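You operate a simulated robot arm through the tools that you are given. There is no shell and no other tool.

You run a simulated robot arm. Do the job below in one go: nothing can be reset, and whatever is moved stays where it is left.

JOB
Switch the bath off, dial back to 30, move the orange cup to the purple mat and close the lid.
Fine: switch OFF first; leave the other cups; leave the drain switch and the teal button. Set down upright: what you pick out.

The check looks at the end state, three seconds after you hand in, the way a careful person would. Anything else that was tipped, shoved, dropped, spilled or broken makes it a failure. Lids that push on must go on centred and level and be pressed home; caps that screw on are set level and turned clockwise until they are tight.

ROBOT AND FRAMES
A 6-joint arm with a two-finger parallel gripper, fixed in place. Base frame: the origin is at the foot of the arm, x ahead of it, y to its left, z up; the work surface is at about z = 0. Units: m, degrees, N and s.
With the tool pointing down near the work surface it reaches from about 0.16 to 0.42 m from the base axis. Its first joint turns from -66.0 to 66.0 degrees. Payload 1.57 kg.
Tool frame: the origin (TCP) lies between the finger pads and is the grasp point; the fingertips stand 0.03 m ahead of it; z points along the fingers, y is the line along which they close. Largest opening 0.08 m; finger width 0.017, thickness 0.012; the body of the gripper, 0.04 by 0.082 m, starts 0.08 m behind the TCP.
Orientation is that of the tool frame in the base frame, as [roll, pitch, yaw] about the fixed x, y, z axes, in that order (R = Rz(yaw) Ry(pitch) Rx(roll)). With the fingers straight down and closing along the base's y, the tool's x points along the base's -x, its y along +y and its z along -z.

CONTROLS
- The arm moves only by the tool nudge_tool. Its argument "plan" is a list of rows, each a list of 7 numbers: the shift along the base's x, y, z in m, then the turn, a rotation vector about the base's x, y, z in degrees, then the opening in per cent of the stroke, from 0 (shut) to 100 (fully open). In form: [[tx, ty, tz, rx, ry, rz, hand], ...]. A call has 1 to 20 rows; each row shifts and turns the commanded pose from where the row before left it. A row lasts 0.2 s, in which the tool goes at most 0.05 m and 8.6 degrees; a call with a longer step from one row to the next is refused whole, and so is a gripper value outside its range. Where a pose cannot be reached the arm comes as near as it can. A force on the tool above 70 N (or 10 N above the force at the start of the call, whichever is more), or a blocked arm, ends the call early, and 0.2 s more pass. The fingers move at their own pace (about 0.153 m/s each) and stop on an object; they squeeze with about 24 N. The grip force told is the motor's: it shows also when the fingers shut on nothing. Time passes only in rows, and 0.2 s behind the last, so rows that do not move let the fingers close. The reply holds the time, the measured pose of the TCP, the force on the tool along the base axes, the opening and the grip force, in the units named above and with some noise, with the torque about the TCP (base axes, N m) and any sound that the robot's microphone picked up.
- Cameras (640 x 400 px; columns grow to the right, rows downward): "scene" is fixed at [0.0601, -0.3491, 0.414]; the picture's right is [0.76, -0.65, 0.00], its down [-0.39, -0.46, -0.80] and it looks along [0.51, 0.61, -0.60] (base axes); focal length 260 px, centre (320, 200). "wrist" rides on the gripper at [0.072, -0.007, -0.122] in the tool frame; the picture's right is [0.09, 1.00, 0.00], its down [-0.84, 0.08, -0.54] and it looks along [-0.54, 0.05, 0.84] (tool axes); focal length 238 px, centre (320, 200). There is no depth. A picture from a camera that has moved, and an enlarged one, comes with that camera's place and axes in the base frame and with its lens. The place of the scene camera against the robot may be out by one fixed shift of up to 0.018 m in any direction.
- snapshot(camera): a new picture of that camera. It takes no simulated time.
- inspect(camera, box): a new picture of the part [left, top, right, bottom] of that camera's present view, enlarged. It takes no simulated time.
- job_done(): hands the job in; it is judged then, once.

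Places have to be worked out from the pictures, the camera data and where the tool is seen. Open the gripper and draw the arm clear of the work before you hand the job in, unless the task says otherwise.

The tools are called after "Call:" by a JSON object that holds its "fn" and its "kwargs". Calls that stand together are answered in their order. nudge_tool: Moves the arm, as the interface text tells. Its arguments: {"type":"object","properties":{"plan":{"type":"array","items":{"type":"array","items":{"type":"number"}}}},"required":["plan"]} The other tools are called the same way: snapshot (camera) takes a picture; inspect (camera, box) takes an enlarged picture of a part of a camera's view; job_done () hands the job in.

At the start:

```text
time_s: 0.0
eef_pos: [0.207, -0.1005, 0.2615]
tcp_rot: [180.0, 0.0, -179.9]
contact_force: [0.0, 0.0, -0.6]
ft_torque: [-0.02, -0.01, 0.0]
grip_width: 0.0802
grip_force: 0.0
```

scene: 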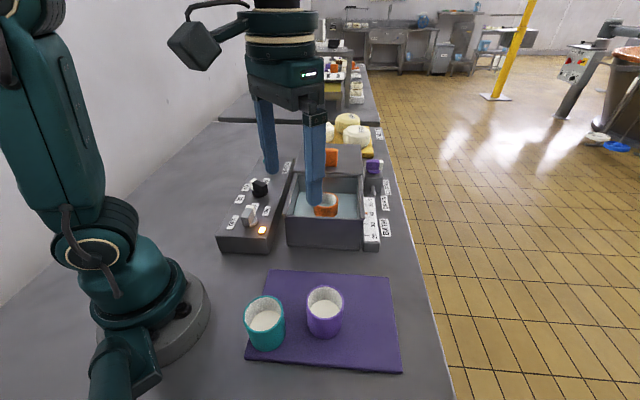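
wrist: 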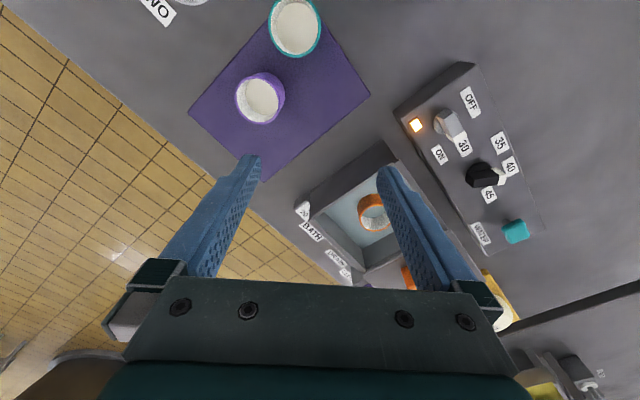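

The pictures show a bath with the orange cup inside, a panel with a switch and a dial, and a purple mat holding two cups. I'll look closer at each part before moving.

Call:
{"fn": "inspect", "kwargs": {"camera": "scene", "box": [200, 100, 420, 260]}}

Call:
{"fn": "inspect", "kwargs": {"camera": "wrist", "box": [380, 50, 560, 260]}}

Call:
{"fn": "inspect", "kwargs": {"camera": "wrist", "box": [240, 130, 460, 330]}}

```text
2.50 times, centred on (310, 180) of scene
camera zoom: at [0.0601, -0.3491, 0.414], right [0.76, -0.65, 0.0], down [-0.39, -0.46, -0.8], along [0.51, 0.61, -0.6], focal length 649 px, centre (345, 250)
```

zoom: 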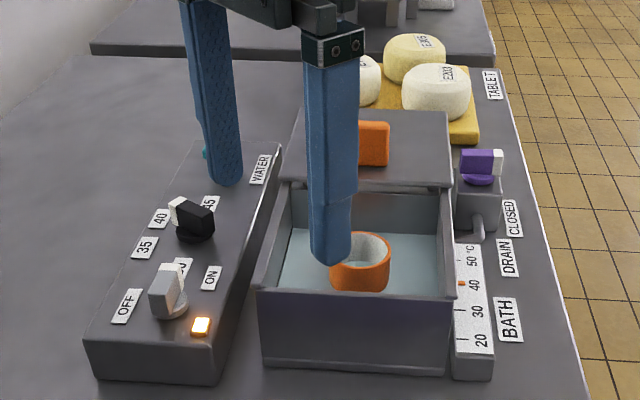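

```text
1.90 times, centred on (470, 155) of wrist
camera zoom: at [0.1339, -0.1064, 0.3848], right [-0.09, 1.0, 0.0], down [0.84, 0.08, 0.54], along [0.54, 0.05, -0.84], focal length 454 px, centre (34, 286)
```

zoom: 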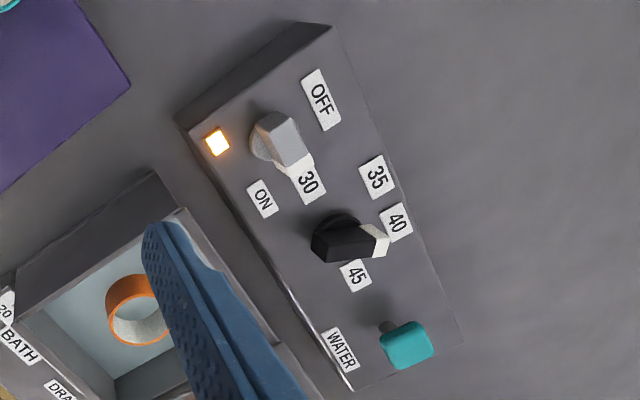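

```text
2.00 times, centred on (350, 230) of wrist
camera zoom: at [0.1339, -0.1064, 0.3848], right [-0.09, 1.0, 0.0], down [0.84, 0.08, 0.54], along [0.54, 0.05, -0.84], focal length 477 px, centre (260, 140)
```

zoom: 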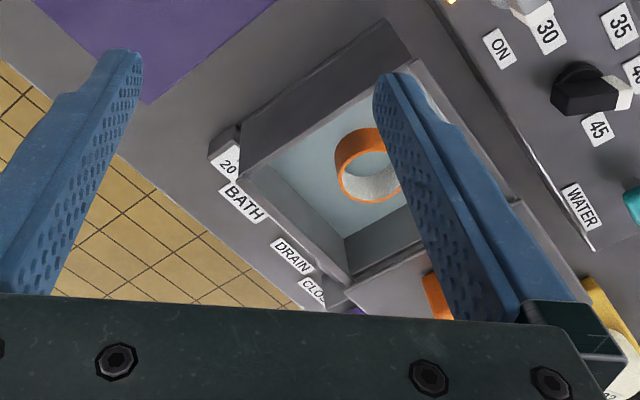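

I've roughly placed the switch at (0.21, 0.08), the dial at (0.27, 0.16), and the cup at (0.37, 0.01), with free mat near (0.28, -0.18). I'll raise the arm and move it left so the wrist camera can see the panel and the scene camera can see the bath.

Call:
{"fn": "nudge_tool", "kwargs": {"plan": [[-0.02, 0.045, 0.01, 0, 0, 0, 100], [-0.02, 0.045, 0.01, 0, 0, 0, 100], [0, 0.045, 0.01, 0, 0, 0, 100], [0, 0.045, 0.01, 0, 0, 0, 100], [0, 0, 0, 0, 0, 0, 100]]}}

Call:
{"fn": "snapshot", "kwargs": {"camera": "wrist"}}

Call:
{"fn": "snapshot", "kwargs": {"camera": "scene"}}

```text
refused: row 1 steps farther than a row can; nothing moved
```

```text
taken
camera wrist: at [0.1339, -0.1064, 0.3848], right [-0.09, 1.0, 0.0], down [0.84, 0.08, 0.54], along [0.54, 0.05, -0.84], focal length 238 px, centre (320, 200)
```

wrist: 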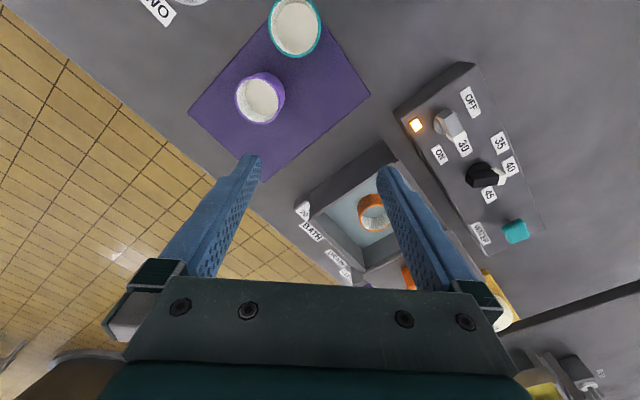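

```text
taken
```

scene: 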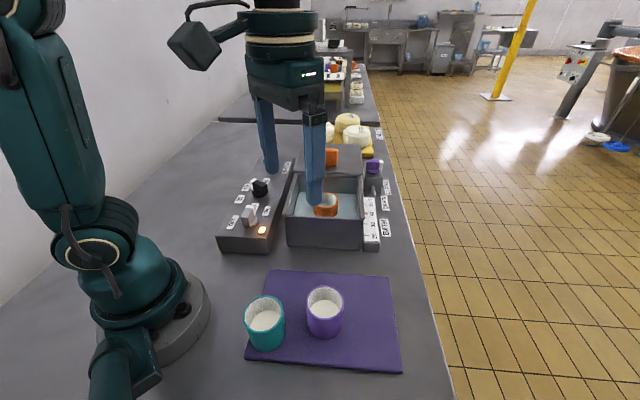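

The move was refused because the combined step was slightly too long. I'll repeat it with smaller steps.

Call:
{"fn": "nudge_tool", "kwargs": {"plan": [[-0.01, 0.04, 0.01, 0, 0, 0, 100], [-0.01, 0.04, 0.01, 0, 0, 0, 100], [-0.01, 0.04, 0.01, 0, 0, 0, 100], [-0.01, 0.04, 0.01, 0, 0, 0, 100], [0, 0, 0, 0, 0, 0, 100]]}}

Call:
{"fn": "snapshot", "kwargs": {"camera": "wrist"}}

Call:
{"fn": "snapshot", "kwargs": {"camera": "scene"}}

```text
time_s: 1.2
eef_pos: [0.1658, 0.0612, 0.3032]
tcp_rot: [180.0, 0.0, -179.9]
contact_force: [0.2, 0.1, 0.6]
ft_torque: [-0.01, 0.0, 0.0]
grip_width: 0.0799
grip_force: 0.0
```

```text
taken
camera wrist: at [0.0937, 0.0538, 0.4259], right [-0.09, 1.0, 0.0], down [0.84, 0.08, 0.54], along [0.54, 0.05, -0.84], focal length 238 px, centre (320, 200)
```

wrist: 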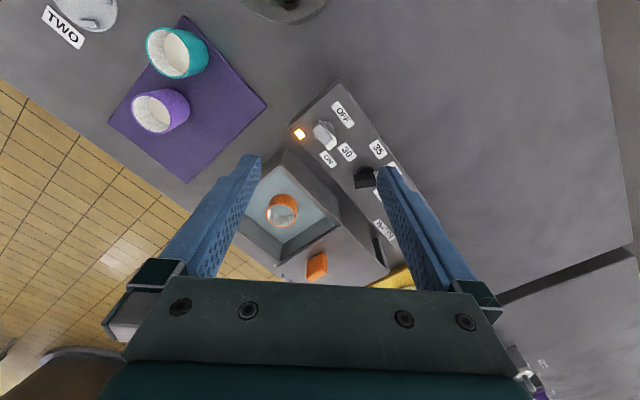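

```text
taken
```

scene: 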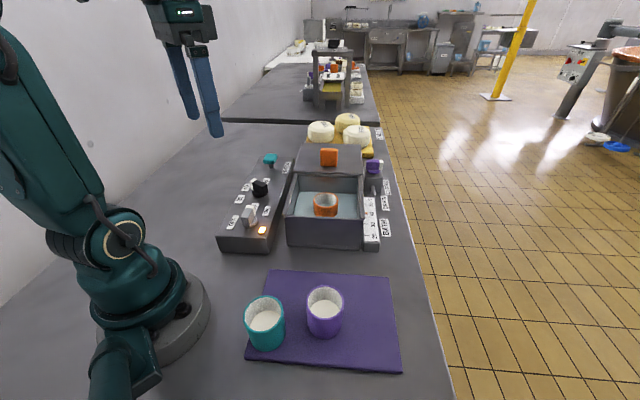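

The view is clear now, so I'll zoom in on the panel, the bath with its lid, and the mat.

Call:
{"fn": "inspect", "kwargs": {"camera": "scene", "box": [210, 140, 310, 260]}}

Call:
{"fn": "inspect", "kwargs": {"camera": "scene", "box": [270, 110, 410, 260]}}

Call:
{"fn": "inspect", "kwargs": {"camera": "wrist", "box": [280, 70, 420, 210]}}

Call:
{"fn": "inspect", "kwargs": {"camera": "wrist", "box": [220, 130, 420, 290]}}

Call:
{"fn": "inspect", "kwargs": {"camera": "scene", "box": [230, 250, 420, 390]}}

```text
3.33 times, centred on (260, 200) of scene
camera zoom: at [0.0601, -0.3491, 0.414], right [0.76, -0.65, 0.0], down [-0.39, -0.46, -0.8], along [0.51, 0.61, -0.6], focal length 865 px, centre (520, 200)
```

zoom: 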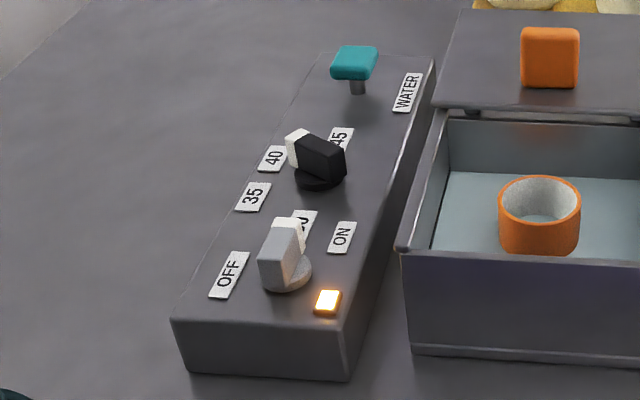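

```text
2.67 times, centred on (340, 185) of scene
camera zoom: at [0.0601, -0.3491, 0.414], right [0.76, -0.65, 0.0], down [-0.39, -0.46, -0.8], along [0.51, 0.61, -0.6], focal length 692 px, centre (267, 240)
```

zoom: 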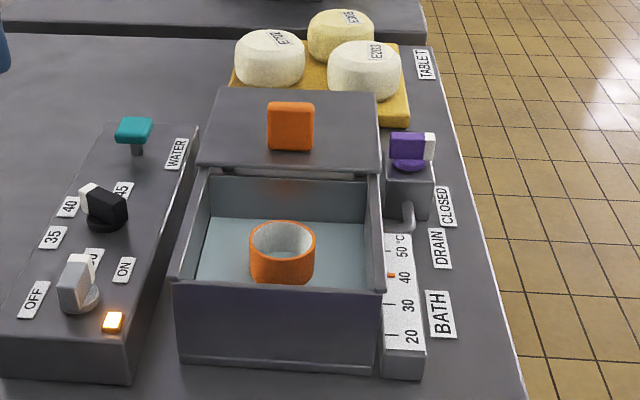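

```text
2.86 times, centred on (350, 140) of wrist
camera zoom: at [0.0937, 0.0538, 0.4259], right [-0.09, 1.0, 0.0], down [0.84, 0.08, 0.54], along [0.54, 0.05, -0.84], focal length 681 px, centre (234, 371)
```

zoom: 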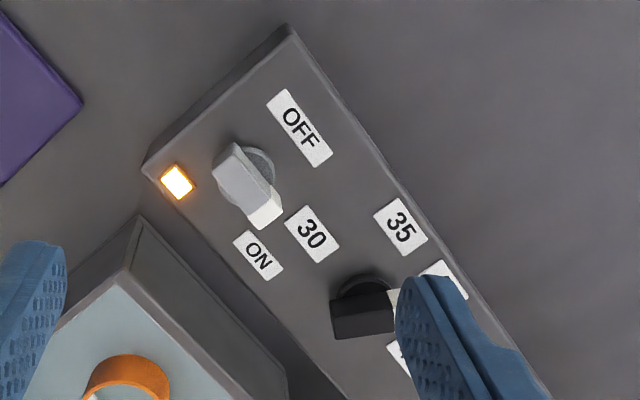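

```text
2.50 times, centred on (320, 210) of wrist
camera zoom: at [0.0937, 0.0538, 0.4259], right [-0.09, 1.0, 0.0], down [0.84, 0.08, 0.54], along [0.54, 0.05, -0.84], focal length 596 px, centre (320, 175)
```

zoom: 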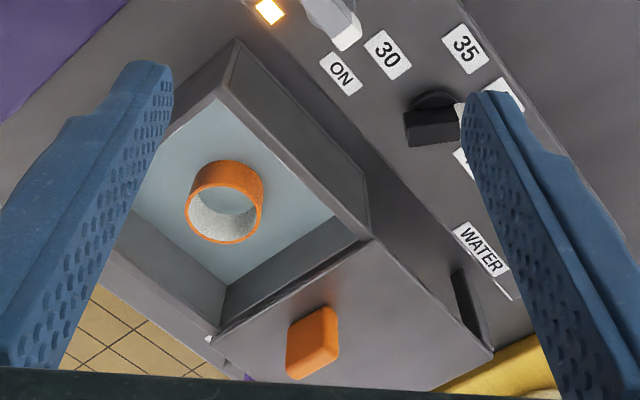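

```text
2.86 times, centred on (325, 320) of scene
camera zoom: at [0.0601, -0.3491, 0.414], right [0.76, -0.65, 0.0], down [-0.39, -0.46, -0.8], along [0.51, 0.61, -0.6], focal length 741 px, centre (306, -143)
```

zoom: 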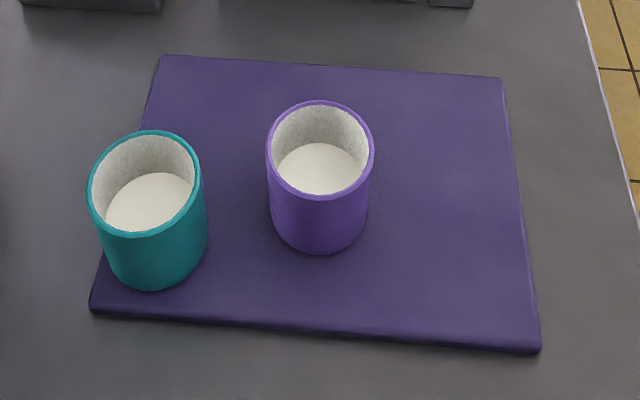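

Working from the two wrist views, I place these points:
- **Switch:** about (0.202, 0.07), with its top at z≈0.075.
- **Cup rim:** about (0.36, 0.007, 0.067).
- **Bath rim:** z≈0.09, turned about 45°.
- **Lid:** a flat plate behind the bath that looks like it slides.

I'll go lower over the switch for a precise look.

Call:
{"fn": "nudge_tool", "kwargs": {"plan": [[0, 0.002, -0.035, 0, 0, 0, 100], [0, 0.002, -0.035, 0, 0, 0, 100], [0, 0.002, -0.03, 0, 0, 0, 100], [0, 0, 0, 0, 0, 0, 100]]}}

Call:
{"fn": "snapshot", "kwargs": {"camera": "wrist"}}

Call:
{"fn": "inspect", "kwargs": {"camera": "wrist", "box": [250, 40, 400, 200]}}

```text
time_s: 2.2
eef_pos: [0.1664, 0.0667, 0.2023]
tcp_rot: [-180.0, 0.0, 180.0]
contact_force: [-0.5, 1.0, 0.7]
ft_torque: [0.03, 0.01, -0.01]
grip_width: 0.08
grip_force: 0.1
```

```text
taken
camera wrist: at [0.0939, 0.0596, 0.3246], right [-0.09, 1.0, 0.0], down [0.84, 0.08, 0.54], along [0.54, 0.05, -0.84], focal length 238 px, centre (320, 200)
```

wrist: 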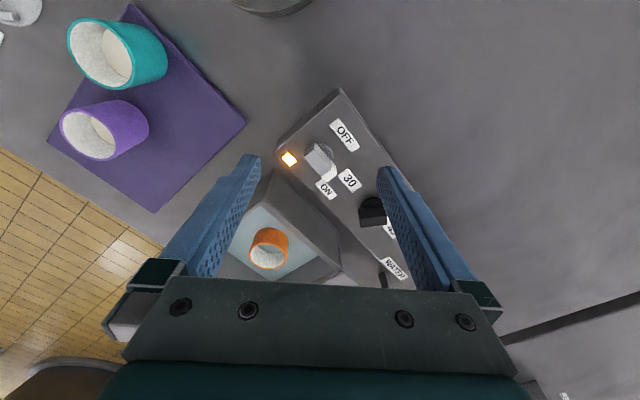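

```text
2.50 times, centred on (325, 120) of wrist
camera zoom: at [0.0939, 0.0596, 0.3246], right [-0.09, 1.0, 0.0], down [0.84, 0.08, 0.54], along [0.54, 0.05, -0.84], focal length 596 px, centre (308, 400)
```

zoom: 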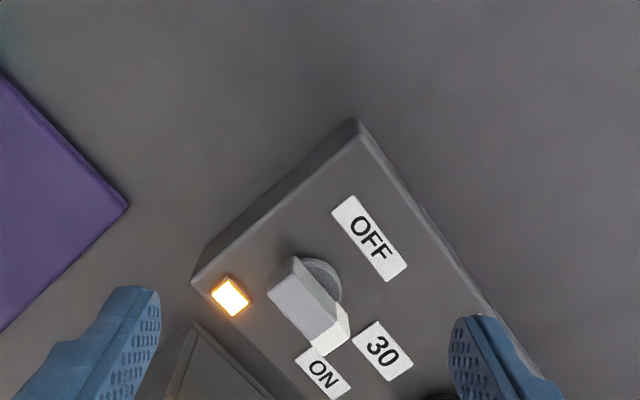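

The switch is in view, with its white tip pointing towards ON. I'll enlarge it to get the exact geometry.

Call:
{"fn": "inspect", "kwargs": {"camera": "wrist", "box": [285, 115, 365, 205]}}

Call:
{"fn": "inspect", "kwargs": {"camera": "scene", "box": [225, 170, 285, 245]}}

Call:
{"fn": "inspect", "kwargs": {"camera": "wrist", "box": [340, 170, 420, 290]}}

```text
4.44 times, centred on (325, 160) of wrist
camera zoom: at [0.0939, 0.0596, 0.3246], right [-0.09, 1.0, 0.0], down [0.84, 0.08, 0.54], along [0.54, 0.05, -0.84], focal length 1059 px, centre (298, 378)
```

zoom: 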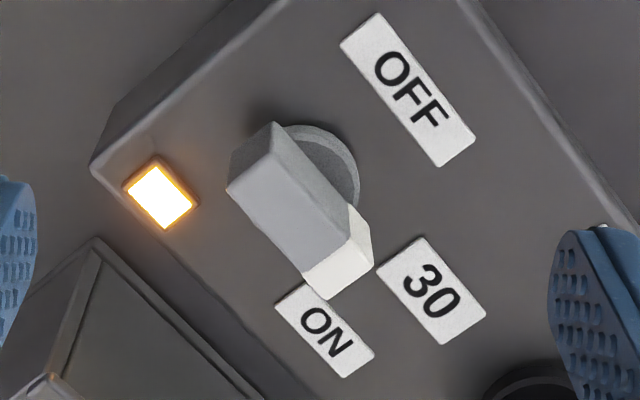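

```text
5.33 times, centred on (255, 208) of scene
camera zoom: at [0.0601, -0.3491, 0.414], right [0.76, -0.65, 0.0], down [-0.39, -0.46, -0.8], along [0.51, 0.61, -0.6], focal length 1384 px, centre (667, 160)
```

zoom: 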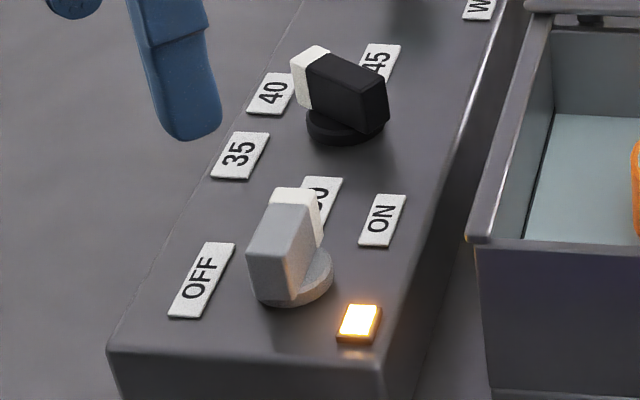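

```text
3.33 times, centred on (380, 230) of wrist
camera zoom: at [0.0939, 0.0596, 0.3246], right [-0.09, 1.0, 0.0], down [0.84, 0.08, 0.54], along [0.54, 0.05, -0.84], focal length 794 px, centre (120, 100)
```

zoom: 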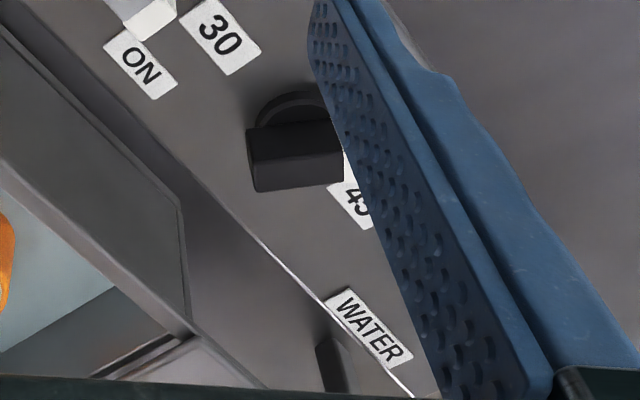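

The switch bar centre is near (0.207, 0.071), about 0.040 × 0.014 m, and points along the panel axis at 45°. OFF lies at about 135°, so it needs a counter-clockwise turn. I'll turn the tool +45° above the switch, which also gives a view along the panel.

Call:
{"fn": "nudge_tool", "kwargs": {"plan": [[0.007, 0.001, 0, 0, 0, 7.5, 100], [0.007, 0.001, 0, 0, 0, 7.5, 100], [0.007, 0.001, 0, 0, 0, 7.5, 100], [0.007, 0.001, 0, 0, 0, 7.5, 100], [0.007, 0, 0, 0, 0, 7.5, 100], [0.006, 0, 0, 0, 0, 7.5, 100], [0, 0, 0, 0, 0, 0, 100]]}}

Call:
{"fn": "snapshot", "kwargs": {"camera": "wrist"}}

Call:
{"fn": "inspect", "kwargs": {"camera": "wrist", "box": [250, 80, 400, 200]}}

Call:
{"fn": "inspect", "kwargs": {"camera": "wrist", "box": [250, 180, 400, 300]}}

```text
time_s: 3.8
eef_pos: [0.2069, 0.0711, 0.2016]
tcp_rot: [180.0, 0.0, -134.9]
contact_force: [0.2, -0.6, -0.4]
ft_torque: [-0.01, 0.01, -0.03]
grip_width: 0.08
grip_force: 0.1
```

```text
taken
camera wrist: at [0.1608, 0.0147, 0.3247], right [-0.77, 0.64, 0.0], down [0.54, 0.65, 0.54], along [0.35, 0.42, -0.84], focal length 238 px, centre (320, 200)
```

wrist: 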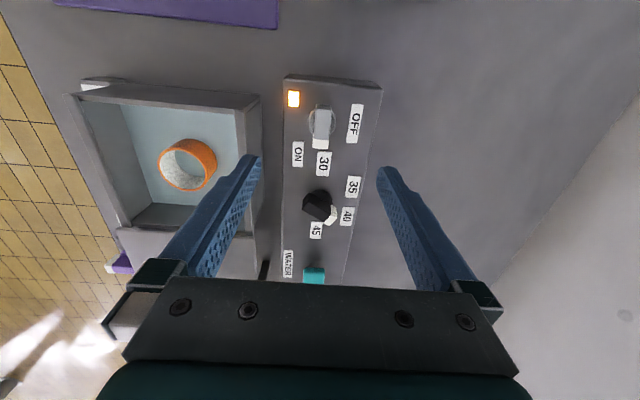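

```text
3.33 times, centred on (325, 140) of wrist
camera zoom: at [0.1608, 0.0147, 0.3247], right [-0.77, 0.64, 0.0], down [0.54, 0.65, 0.54], along [0.35, 0.42, -0.84], focal length 794 px, centre (303, 400)
```

zoom: 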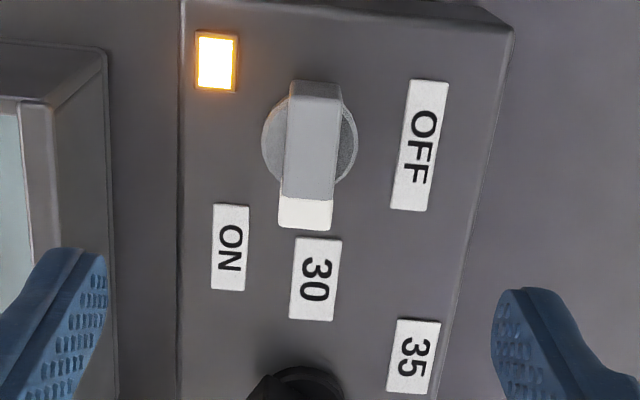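

```text
3.33 times, centred on (325, 240) of wrist
camera zoom: at [0.1608, 0.0147, 0.3247], right [-0.77, 0.64, 0.0], down [0.54, 0.65, 0.54], along [0.35, 0.42, -0.84], focal length 794 px, centre (303, 67)
```

zoom: 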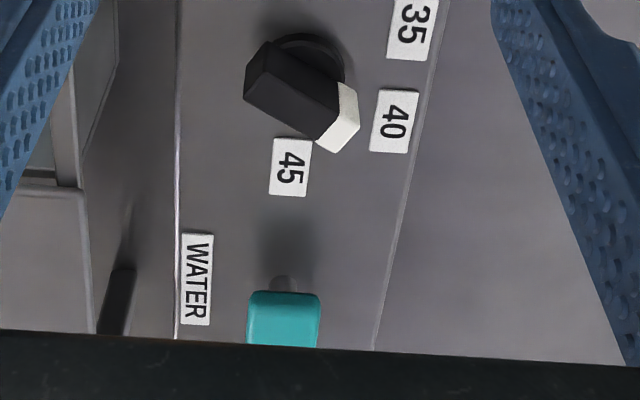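

The panel axis is at about 45°. The dial labels work out at base angles of about 225° (30), 165° (35), 105° (40) and 45° (45), centred near (0.278, 0.152), and the dial pointer sits at 40. I'll lower partway over the switch with the hand narrower and check the alignment.

Call:
{"fn": "nudge_tool", "kwargs": {"plan": [[0, 0, -0.025, 0, 0, 0, 60], [0, 0, -0.025, 0, 0, 0, 60], [0, 0, -0.025, 0, 0, 0, 60], [0, 0, 0, 0, 0, 0, 60]]}}

Call:
{"fn": "snapshot", "kwargs": {"camera": "wrist"}}

Call:
{"fn": "inspect", "kwargs": {"camera": "scene", "box": [210, 130, 310, 250]}}

```text
time_s: 4.8
eef_pos: [0.2085, 0.0704, 0.1263]
tcp_rot: [180.0, 0.0, -134.9]
contact_force: [0.1, 0.3, 0.0]
ft_torque: [-0.01, -0.03, -0.03]
grip_width: 0.0479
grip_force: 0.2
```

```text
taken
camera wrist: at [0.1611, 0.015, 0.2492], right [-0.77, 0.64, 0.0], down [0.54, 0.65, 0.54], along [0.35, 0.42, -0.84], focal length 238 px, centre (320, 200)
```

wrist: 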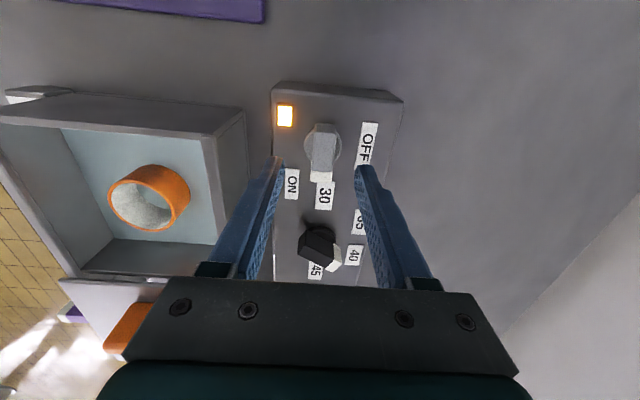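

```text
3.33 times, centred on (260, 190) of scene
camera zoom: at [0.0601, -0.3491, 0.414], right [0.76, -0.65, 0.0], down [-0.39, -0.46, -0.8], along [0.51, 0.61, -0.6], focal length 865 px, centre (520, 233)
```

zoom: 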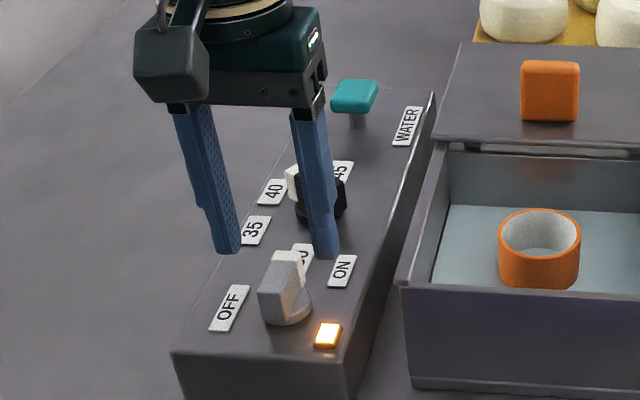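

The bar sits between the fingertips and is aligned with them. I'll lower so the tips are at z≈0.063 and close on the bar.

Call:
{"fn": "nudge_tool", "kwargs": {"plan": [[-0.001, 0.0005, -0.017, 0, 0, 0, 60], [0, 0, -0.016, 0, 0, 0, 60], [0, 0, 0, 0, 0, 0, 60], [0, 0, 0, 0, 0, 0, 0], [0, 0, 0, 0, 0, 0, 0]]}}

Call:
{"fn": "snapshot", "kwargs": {"camera": "wrist"}}

Call:
{"fn": "inspect", "kwargs": {"camera": "scene", "box": [210, 130, 310, 250]}}

```text
time_s: 6.0
eef_pos: [0.2068, 0.072, 0.0927]
tcp_rot: [179.8, -0.1, -135.1]
contact_force: [-16.9, 22.1, 2.9]
ft_torque: [0.31, -0.09, 0.04]
grip_width: 0.0161
grip_force: 31.5
```

```text
taken
camera wrist: at [0.1597, 0.0159, 0.2164], right [-0.77, 0.64, 0.0], down [0.54, 0.64, 0.54], along [0.34, 0.42, -0.84], focal length 238 px, centre (320, 200)
```

wrist: 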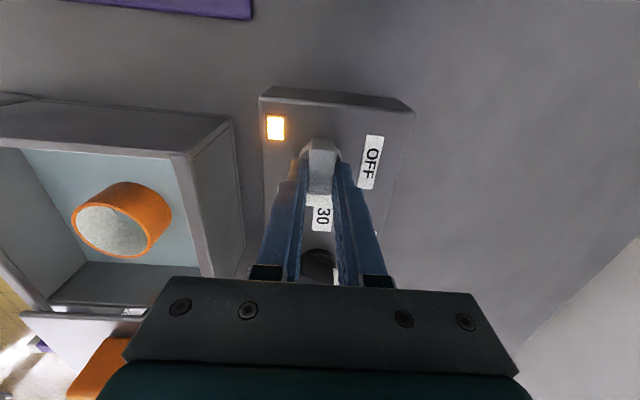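

```text
3.33 times, centred on (260, 190) of scene
camera zoom: at [0.0601, -0.3491, 0.414], right [0.76, -0.65, 0.0], down [-0.39, -0.46, -0.8], along [0.51, 0.61, -0.6], focal length 865 px, centre (520, 233)
```

zoom: 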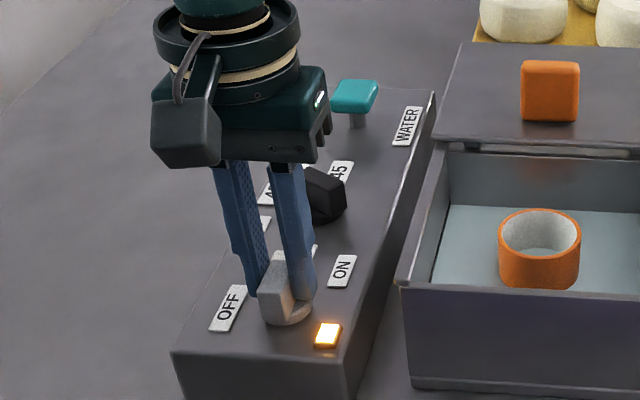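

The fingers are on the bar at a width of 16 mm, but there's a side force of about 28 N towards +v (the 135° direction), so I'm slightly off centre. I'll shift about 1.5 mm that way and watch the force.

Call:
{"fn": "nudge_tool", "kwargs": {"plan": [[-0.001, 0.001, 0, 0, 0, 0, 0], [0, 0, 0, 0, 0, 0, 0]]}}

```text
time_s: 6.6
eef_pos: [0.2059, 0.0728, 0.0931]
tcp_rot: [180.0, 0.1, -135.0]
contact_force: [-1.0, 16.5, -13.5]
ft_torque: [0.0, 0.38, -0.02]
grip_width: 0.0158
grip_force: 31.5
```

The side force has dropped. I'll start turning counter-clockwise in small steps.

Call:
{"fn": "nudge_tool", "kwargs": {"plan": [[0, 0.0005, 0, 0, 0, 5, 0], [0, 0, 0, 0, 0, 5, 0], [0, 0, 0, 0, 0, 5, 0], [0, 0, 0, 0, 0, 5, 0]]}}

Call:
{"fn": "inspect", "kwargs": {"camera": "scene", "box": [210, 130, 310, 250]}}

```text
time_s: 7.6
eef_pos: [0.2059, 0.0725, 0.0935]
tcp_rot: [179.9, 0.0, -114.7]
contact_force: [8.6, 6.5, -28.8]
ft_torque: [0.17, -0.12, 0.05]
grip_width: 0.0159
grip_force: 31.8
```

```text
3.33 times, centred on (260, 190) of scene
camera zoom: at [0.0601, -0.3491, 0.414], right [0.76, -0.65, 0.0], down [-0.39, -0.46, -0.8], along [0.51, 0.61, -0.6], focal length 865 px, centre (520, 233)
```

zoom: 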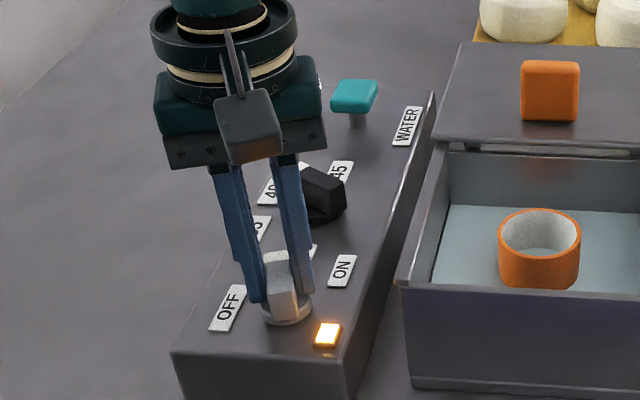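

The switch is turning freely, now about 20° round, with a downward pull of about 29 N. I'll lower the command slightly to relieve it and keep turning.

Call:
{"fn": "nudge_tool", "kwargs": {"plan": [[0, 0, -0.001, 0, 0, 5, 0], [0, 0, 0, 0, 0, 5, 0], [0, 0, 0, 0, 0, 5, 0], [0, 0, 0, 0, 0, 5, 0], [0, 0, 0, 0, 0, 5, 0]]}}

Call:
{"fn": "inspect", "kwargs": {"camera": "scene", "box": [210, 130, 310, 250]}}

```text
time_s: 8.8
eef_pos: [0.2051, 0.0721, 0.0928]
tcp_rot: [-180.0, 0.1, -89.9]
contact_force: [-10.5, -0.7, 30.0]
ft_torque: [0.03, 0.12, 0.0]
grip_width: 0.0157
grip_force: 31.8
```

```text
3.33 times, centred on (260, 190) of scene
camera zoom: at [0.06, -0.3491, 0.414], right [0.76, -0.65, 0.0], down [-0.39, -0.46, -0.8], along [0.51, 0.61, -0.6], focal length 865 px, centre (520, 233)
```

zoom: 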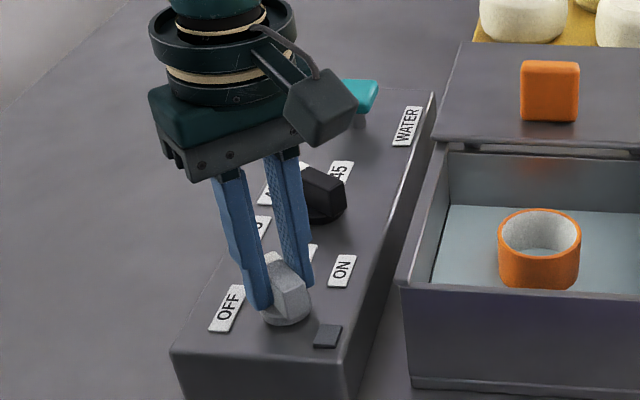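

The lamp has gone out at 45° of turn. I'll carry on to the OFF stop at about 90° while watching the torque.

Call:
{"fn": "nudge_tool", "kwargs": {"plan": [[0, 0, 0.0005, 0, 0, 5, 0], [0, 0, 0, 0, 0, 5, 0], [0, 0, 0, 0, 0, 5, 0], [0, 0, 0, 0, 0, 5, 0]]}}

Call:
{"fn": "inspect", "kwargs": {"camera": "scene", "box": [210, 130, 310, 250]}}

```text
time_s: 9.8
eef_pos: [0.2057, 0.0737, 0.093]
tcp_rot: [179.9, 0.0, -69.9]
contact_force: [-15.0, -0.3, 11.7]
ft_torque: [-0.57, -0.36, 0.0]
grip_width: 0.0156
grip_force: 31.4
```

```text
3.33 times, centred on (260, 190) of scene
camera zoom: at [0.06, -0.3491, 0.414], right [0.76, -0.65, 0.0], down [-0.39, -0.46, -0.8], along [0.51, 0.61, -0.6], focal length 865 px, centre (520, 233)
```

zoom: 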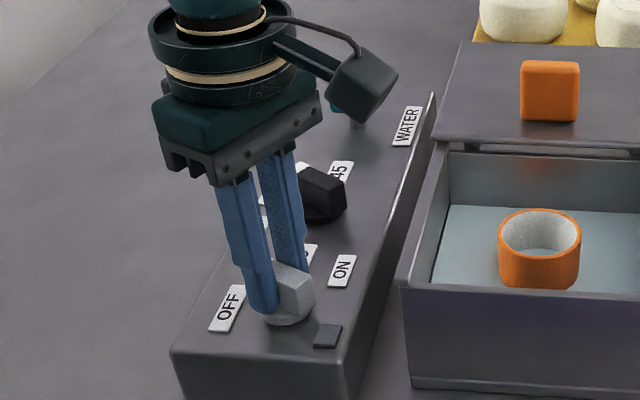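

The switch is at about 65° turned, with no stop felt yet. I'll continue to 90°.

Call:
{"fn": "nudge_tool", "kwargs": {"plan": [[-0.0005, 0, 0, 0, 0, 5, 0], [0, 0, 0, 0, 0, 5, 0], [0, 0, 0, 0, 0, 5, 0], [0, 0, 0, 0, 0, 5, 0], [0, 0, 0, 0, 0, 5, 0]]}}

Call:
{"fn": "inspect", "kwargs": {"camera": "scene", "box": [210, 130, 310, 250]}}

Call:
{"fn": "snapshot", "kwargs": {"camera": "wrist"}}

```text
time_s: 11.0
eef_pos: [0.2042, 0.0716, 0.0923]
tcp_rot: [179.8, 0.1, -44.9]
contact_force: [-13.2, -8.0, -9.1]
ft_torque: [0.6, 0.35, -0.1]
grip_width: 0.016
grip_force: 31.6
```

```text
3.33 times, centred on (260, 190) of scene
camera zoom: at [0.0601, -0.3491, 0.414], right [0.76, -0.65, 0.0], down [-0.39, -0.46, -0.8], along [0.51, 0.61, -0.6], focal length 865 px, centre (520, 233)
```

zoom: 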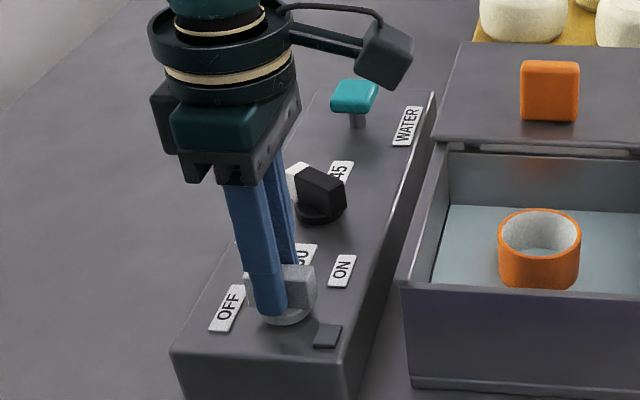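

```text
taken
camera wrist: at [0.2592, 0.026, 0.2158], right [-0.64, -0.77, 0.0], down [-0.65, 0.54, 0.54], along [-0.42, 0.34, -0.84], focal length 238 px, centre (320, 200)
```

wrist: 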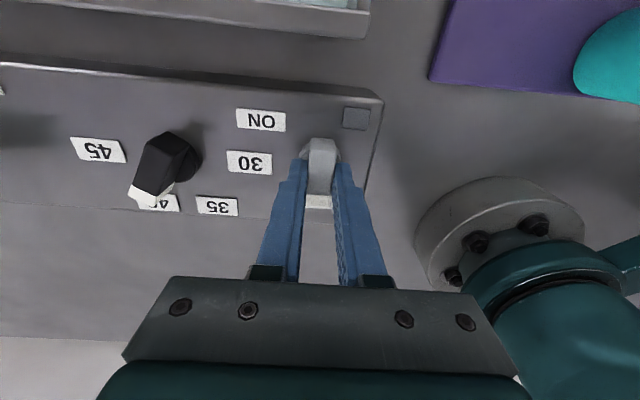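

The bar now points straight at OFF and the lamp is out. I'll open the hand, lift clear, and check that it stays there.

Call:
{"fn": "nudge_tool", "kwargs": {"plan": [[0, 0, 0, 0, 0, 0, 60], [0, 0, 0, 0, 0, 0, 60], [0, 0, 0.03, 0, 0, 0, 60], [0, 0, 0.04, 0, 0, 0, 60], [0, 0, 0.04, 0, 0, 0, 60]]}}

Call:
{"fn": "inspect", "kwargs": {"camera": "scene", "box": [210, 130, 310, 250]}}

Call:
{"fn": "snapshot", "kwargs": {"camera": "wrist"}}

```text
time_s: 12.2
eef_pos: [0.2046, 0.0734, 0.2045]
tcp_rot: [-179.9, -0.1, -45.0]
contact_force: [0.1, -0.3, -0.7]
ft_torque: [-0.02, -0.02, 0.01]
grip_width: 0.0479
grip_force: 0.1
```

```text
3.33 times, centred on (260, 190) of scene
camera zoom: at [0.0601, -0.3491, 0.414], right [0.76, -0.65, 0.0], down [-0.39, -0.46, -0.8], along [0.51, 0.61, -0.6], focal length 865 px, centre (520, 233)
```

zoom: 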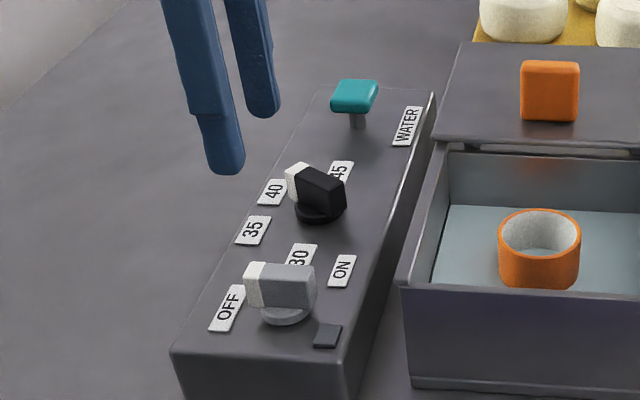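

```text
taken
camera wrist: at [0.2601, 0.0267, 0.3273], right [-0.64, -0.77, 0.0], down [-0.65, 0.54, 0.54], along [-0.42, 0.35, -0.84], focal length 238 px, centre (320, 200)
```

wrist: 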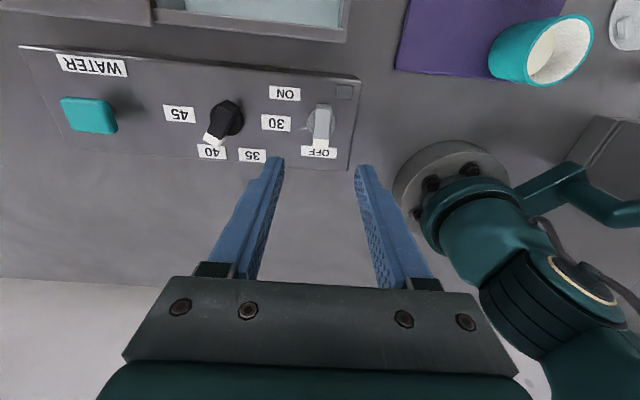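

The switch stays at OFF with the lamp out. Next I'll swing the tool by about −210° at height and move over to the dial.

Call:
{"fn": "nudge_tool", "kwargs": {"plan": [[0.003, 0.004, 0, 0, 0, -8.4, 60], [0.003, 0.004, 0, 0, 0, -8.4, 60], [0.003, 0.004, 0, 0, 0, -8.4, 60], [0.003, 0.004, 0, 0, 0, -8.4, 60], [0.003, 0.004, 0, 0, 0, -8.4, 60], [0.003, 0.004, 0, 0, 0, -8.4, 60], [0.003, 0.004, 0, 0, 0, -8.4, 60], [0.003, 0.004, 0, 0, 0, -8.4, 60], [0.003, 0.004, 0, 0, 0, -8.4, 60], [0.003, 0.004, 0, 0, 0, -8.4, 60], [0.003, 0.004, 0, 0, 0, -8.4, 60], [0.003, 0.004, 0, 0, 0, -8.4, 60], [0.003, 0.004, 0, 0, 0, -8.4, 60], [0.003, 0.004, 0, 0, 0, -8.4, 60], [0.003, 0.004, 0, 0, 0, -8.4, 60], [0.003, 0.004, 0, 0, 0, -8.4, 60], [0.003, 0.004, 0, 0, 0, -8.4, 60], [0.003, 0.004, 0, 0, 0, -8.4, 60], [0.003, 0.004, 0, 0, 0, -8.4, 60], [0.003, 0.003, 0, 0, 0, -8.4, 60]]}}

Call:
{"fn": "nudge_tool", "kwargs": {"plan": [[0.003, 0, 0, 0, 0, -8.4, 60], [0.003, 0, 0, 0, 0, -8.4, 60], [0.003, 0, 0, 0, 0, -8.4, 60], [0.003, 0, 0, 0, 0, -8.4, 60], [0.0015, 0, 0, 0, 0, -8.4, 60], [0, 0, 0, 0, 0, 0, 60]]}}

Call:
{"fn": "snapshot", "kwargs": {"camera": "wrist"}}

Call:
{"fn": "snapshot", "kwargs": {"camera": "scene"}}

```text
time_s: 16.4
eef_pos: [0.2654, 0.1513, 0.2026]
tcp_rot: [-180.0, 0.1, 146.8]
contact_force: [-0.1, 1.4, -0.1]
ft_torque: [-0.02, -0.02, 0.0]
grip_width: 0.048
grip_force: 0.1
```

```text
time_s: 17.8
eef_pos: [0.2793, 0.1507, 0.203]
tcp_rot: [179.9, 0.0, 104.9]
contact_force: [-0.7, 0.0, 0.7]
ft_torque: [0.04, 0.01, 0.01]
grip_width: 0.0482
grip_force: 0.0
```

```text
taken
camera wrist: at [0.2528, 0.2188, 0.3264], right [0.94, 0.34, 0.0], down [0.29, -0.79, 0.54], along [0.19, -0.51, -0.84], focal length 238 px, centre (320, 200)
```

wrist: 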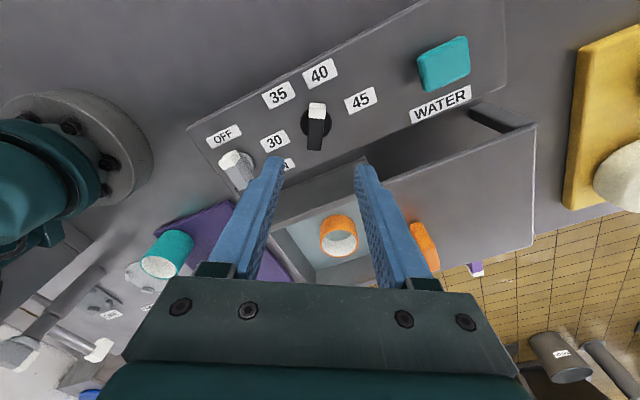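

```text
taken
```

scene: 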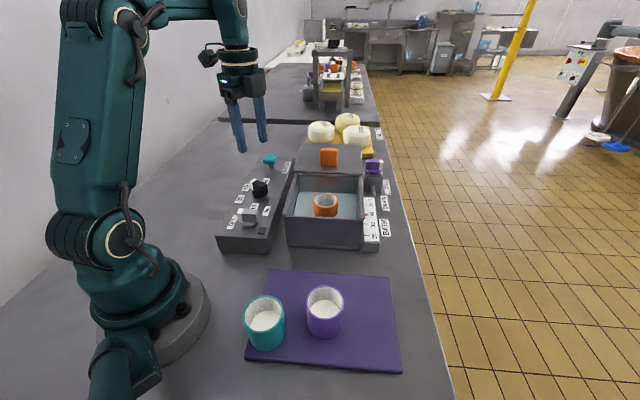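

The tool is aligned across the dial. I'll zoom in to check its centring and also look at the lid's structure.

Call:
{"fn": "inspect", "kwargs": {"camera": "wrist", "box": [250, 50, 390, 170]}}

Call:
{"fn": "inspect", "kwargs": {"camera": "wrist", "box": [350, 80, 560, 280]}}

Call:
{"fn": "inspect", "kwargs": {"camera": "scene", "box": [275, 125, 395, 215]}}

```text
3.33 times, centred on (320, 110) of wrist
camera zoom: at [0.2528, 0.2188, 0.3264], right [0.94, 0.34, 0.0], down [0.29, -0.79, 0.54], along [0.19, -0.51, -0.84], focal length 794 px, centre (320, 500)
```

zoom: 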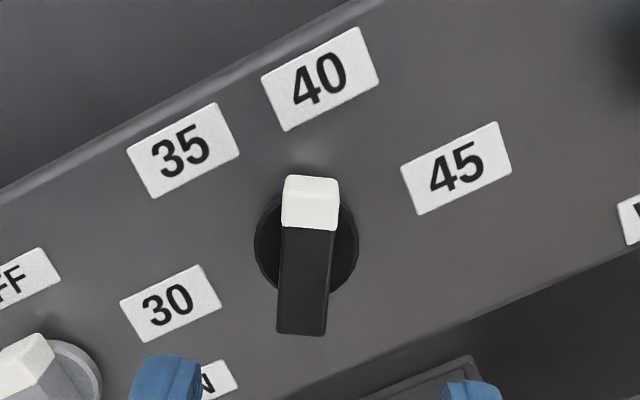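

```text
2.00 times, centred on (455, 180) of wrist
camera zoom: at [0.2528, 0.2188, 0.3264], right [0.94, 0.34, 0.0], down [0.29, -0.79, 0.54], along [0.19, -0.51, -0.84], focal length 477 px, centre (50, 240)
```

zoom: 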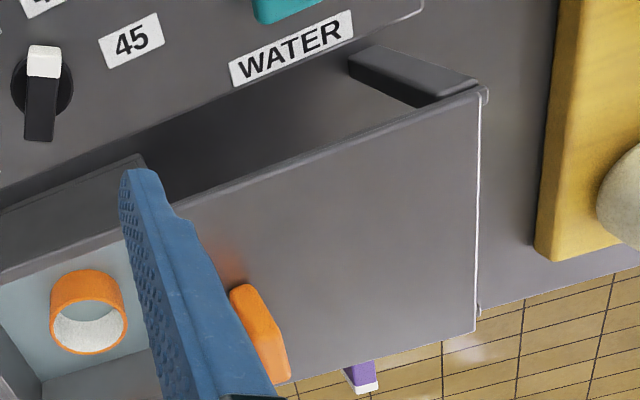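

```text
4.44 times, centred on (335, 170) of scene
camera zoom: at [0.0601, -0.3491, 0.414], right [0.76, -0.65, 0.0], down [-0.39, -0.46, -0.8], along [0.51, 0.61, -0.6], focal length 1153 px, centre (253, 333)
```

zoom: 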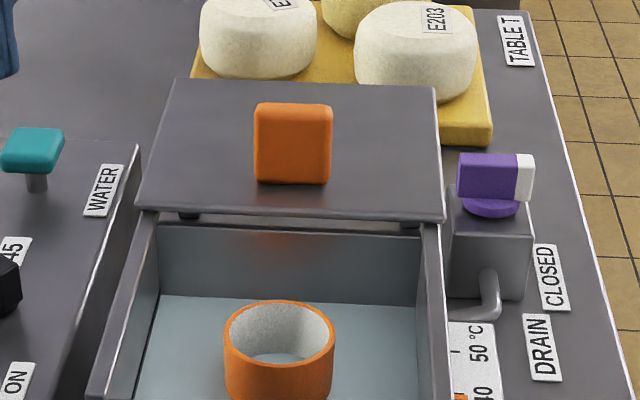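

Each dial label is 60° apart, and the dial bar centre comes out at (0.2745, 0.1515). The lid is a flat sliding plate held level at the rear. I'll correct by about 5 mm, descend, and close on the dial.

Call:
{"fn": "nudge_tool", "kwargs": {"plan": [[-0.0048, 0.0008, -0.03, 0, 0, 0, 60], [0, 0, -0.03, 0, 0, 0, 60], [0, 0, -0.02, 0, 0, 0, 60], [0, 0, 0, 0, 0, 0, 60]]}}

Call:
{"fn": "inspect", "kwargs": {"camera": "wrist", "box": [250, 80, 390, 220]}}

Call:
{"fn": "inspect", "kwargs": {"camera": "scene", "box": [210, 130, 310, 250]}}

```text
time_s: 18.8
eef_pos: [0.273, 0.1535, 0.1227]
tcp_rot: [180.0, 0.1, 105.0]
contact_force: [-0.6, 0.5, 0.3]
ft_torque: [0.01, 0.03, 0.03]
grip_width: 0.048
grip_force: 0.0
```

```text
2.86 times, centred on (320, 150) of wrist
camera zoom: at [0.2476, 0.22, 0.2454], right [0.94, 0.35, 0.0], down [0.29, -0.79, 0.54], along [0.19, -0.51, -0.84], focal length 681 px, centre (320, 343)
```

zoom: 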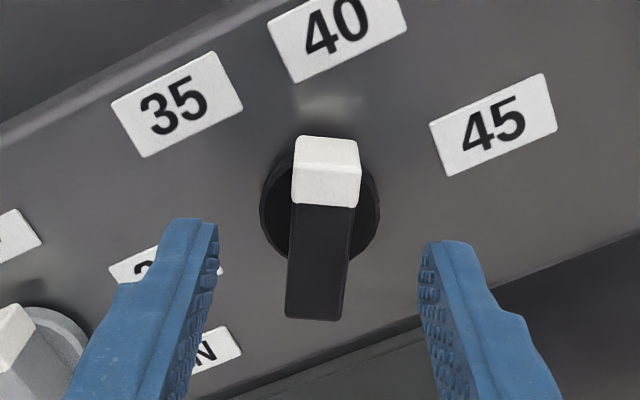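

```text
3.33 times, centred on (260, 190) of scene
camera zoom: at [0.0601, -0.3491, 0.414], right [0.76, -0.65, 0.0], down [-0.39, -0.46, -0.8], along [0.51, 0.61, -0.6], focal length 865 px, centre (520, 233)
```

zoom: 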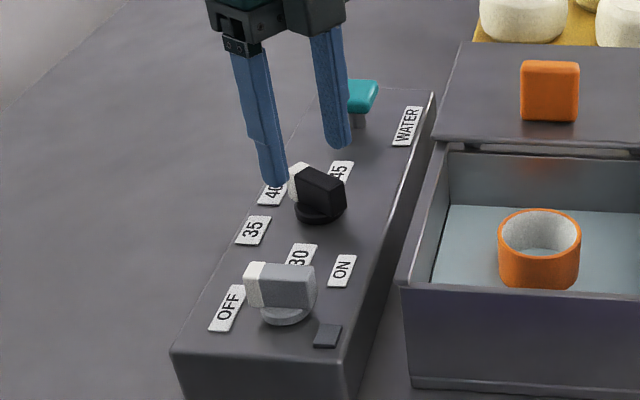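

The bar is centred between the fingertips. I'll make the last 30 mm descent and close.

Call:
{"fn": "nudge_tool", "kwargs": {"plan": [[-0.001, -0.0015, -0.015, 0, 0, 0, 60], [0, 0, -0.015, 0, 0, 0, 60], [0, 0, 0, 0, 0, 0, 60], [0, 0, 0, 0, 0, 0, 0], [0, 0, 0, 0, 0, 0, 0]]}}

Call:
{"fn": "inspect", "kwargs": {"camera": "scene", "box": [210, 130, 310, 250]}}

```text
time_s: 20.0
eef_pos: [0.2737, 0.1522, 0.0935]
tcp_rot: [179.8, 0.0, 105.0]
contact_force: [11.1, 3.1, -10.2]
ft_torque: [-0.08, 0.01, 0.0]
grip_width: 0.0158
grip_force: 31.3
```

```text
3.33 times, centred on (260, 190) of scene
camera zoom: at [0.0601, -0.3491, 0.414], right [0.76, -0.65, 0.0], down [-0.39, -0.46, -0.8], along [0.51, 0.61, -0.6], focal length 865 px, centre (520, 233)
```

zoom: 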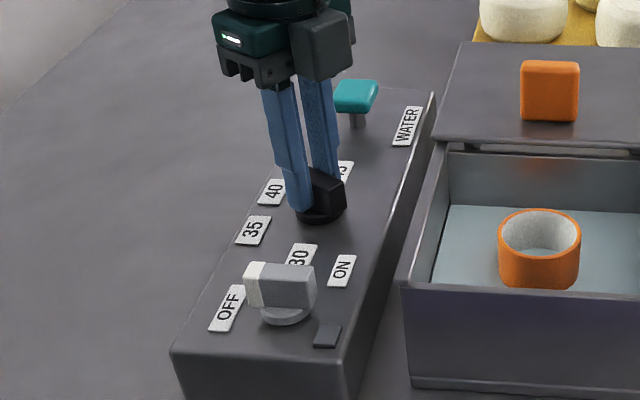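

The dial is gripped with low side load. I'll turn it counter-clockwise towards 30 in stages.

Call:
{"fn": "nudge_tool", "kwargs": {"plan": [[0.0006, 0, 0, 0, 0, 6, 0], [0, 0, 0, 0, 0, 6, 0], [0, 0, 0, 0, 0, 6, 0], [0, 0, 0, 0, 0, 6, 0], [0, 0, 0, 0, 0, 6, 0], [0, 0, 0, 0, 0, 6, 0]]}}

Call:
{"fn": "inspect", "kwargs": {"camera": "scene", "box": [210, 130, 310, 250]}}

```text
time_s: 21.4
eef_pos: [0.2734, 0.1509, 0.0938]
tcp_rot: [-179.9, -0.1, 141.1]
contact_force: [0.1, 9.7, -14.3]
ft_torque: [-0.04, -0.5, -0.02]
grip_width: 0.016
grip_force: 31.3
```

```text
3.33 times, centred on (260, 190) of scene
camera zoom: at [0.0601, -0.3491, 0.414], right [0.76, -0.65, 0.0], down [-0.39, -0.46, -0.8], along [0.51, 0.61, -0.6], focal length 865 px, centre (520, 233)
```

zoom: 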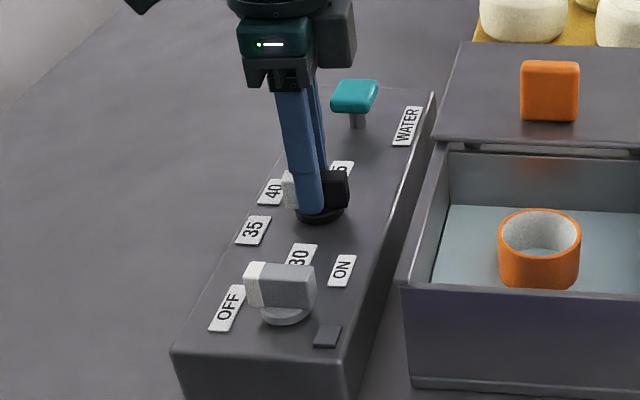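

It has turned 36° smoothly. I'll do another 48°.

Call:
{"fn": "nudge_tool", "kwargs": {"plan": [[0, 0.0004, 0, 0, 0, 6, 0], [0, 0, 0, 0, 0, 6, 0], [0, 0, 0, 0, 0, 6, 0], [0, 0, 0, 0, 0, 6, 0], [0, 0, 0, 0, 0, 6, 0], [0, 0, 0, 0, 0, 6, 0], [0, 0, 0, 0, 0, 6, 0], [0, 0, 0, 0, 0, 6, 0]]}}

Call:
{"fn": "inspect", "kwargs": {"camera": "scene", "box": [210, 130, 310, 250]}}

```text
time_s: 23.2
eef_pos: [0.272, 0.1508, 0.0927]
tcp_rot: [-179.7, -0.3, -170.8]
contact_force: [-13.0, -22.5, 3.1]
ft_torque: [0.27, -0.36, -0.01]
grip_width: 0.016
grip_force: 31.6
```

```text
3.33 times, centred on (260, 190) of scene
camera zoom: at [0.06, -0.3491, 0.414], right [0.76, -0.65, 0.0], down [-0.39, -0.46, -0.8], along [0.51, 0.61, -0.6], focal length 865 px, centre (520, 233)
```

zoom: 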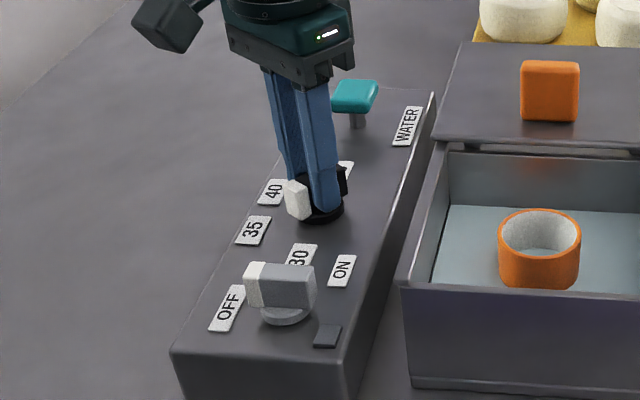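

The pointer is now at about 189° and has passed 35. I'll relieve the side load and turn the remaining 36°.

Call:
{"fn": "nudge_tool", "kwargs": {"plan": [[-0.0005, -0.0009, 0, 0, 0, 6, 0], [0, 0, 0, 0, 0, 6, 0], [0, 0, 0, 0, 0, 6, 0], [0, 0, 0, 0, 0, 6, 0], [0, 0, 0, 0, 0, 6, 0], [0, 0, 0, 0, 0, 6, 0], [0, 0, 0, 0, 0, 0, 0]]}}

Call:
{"fn": "inspect", "kwargs": {"camera": "scene", "box": [210, 130, 310, 250]}}

Call:
{"fn": "inspect", "kwargs": {"camera": "wrist", "box": [250, 80, 390, 220]}}

```text
time_s: 24.8
eef_pos: [0.2723, 0.1499, 0.0929]
tcp_rot: [-179.6, -0.3, -134.8]
contact_force: [9.7, -32.6, -16.7]
ft_torque: [-0.3, 0.15, -0.26]
grip_width: 0.0157
grip_force: 31.2
```

```text
3.33 times, centred on (260, 190) of scene
camera zoom: at [0.0601, -0.3491, 0.414], right [0.76, -0.65, 0.0], down [-0.39, -0.46, -0.8], along [0.51, 0.61, -0.6], focal length 865 px, centre (520, 233)
```

zoom: 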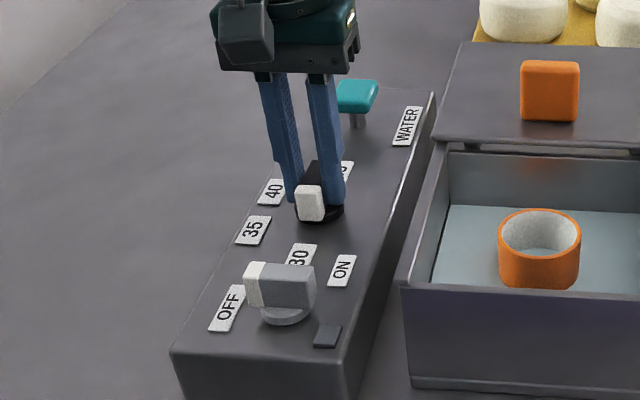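

```text
2.86 times, centred on (320, 150) of wrist
camera zoom: at [0.2263, 0.0938, 0.2165], right [-0.77, 0.64, 0.0], down [0.53, 0.65, 0.54], along [0.34, 0.41, -0.84], focal length 681 px, centre (320, 343)
```

zoom: 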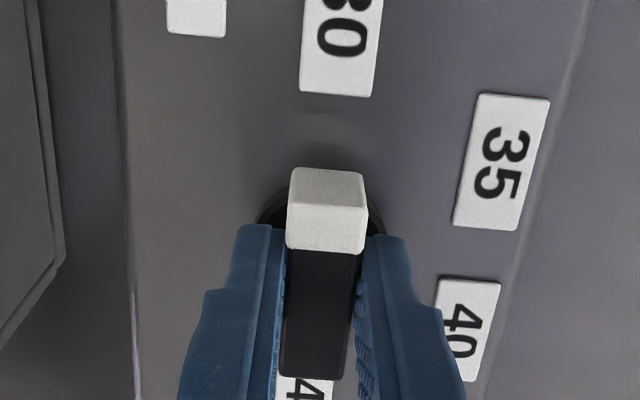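

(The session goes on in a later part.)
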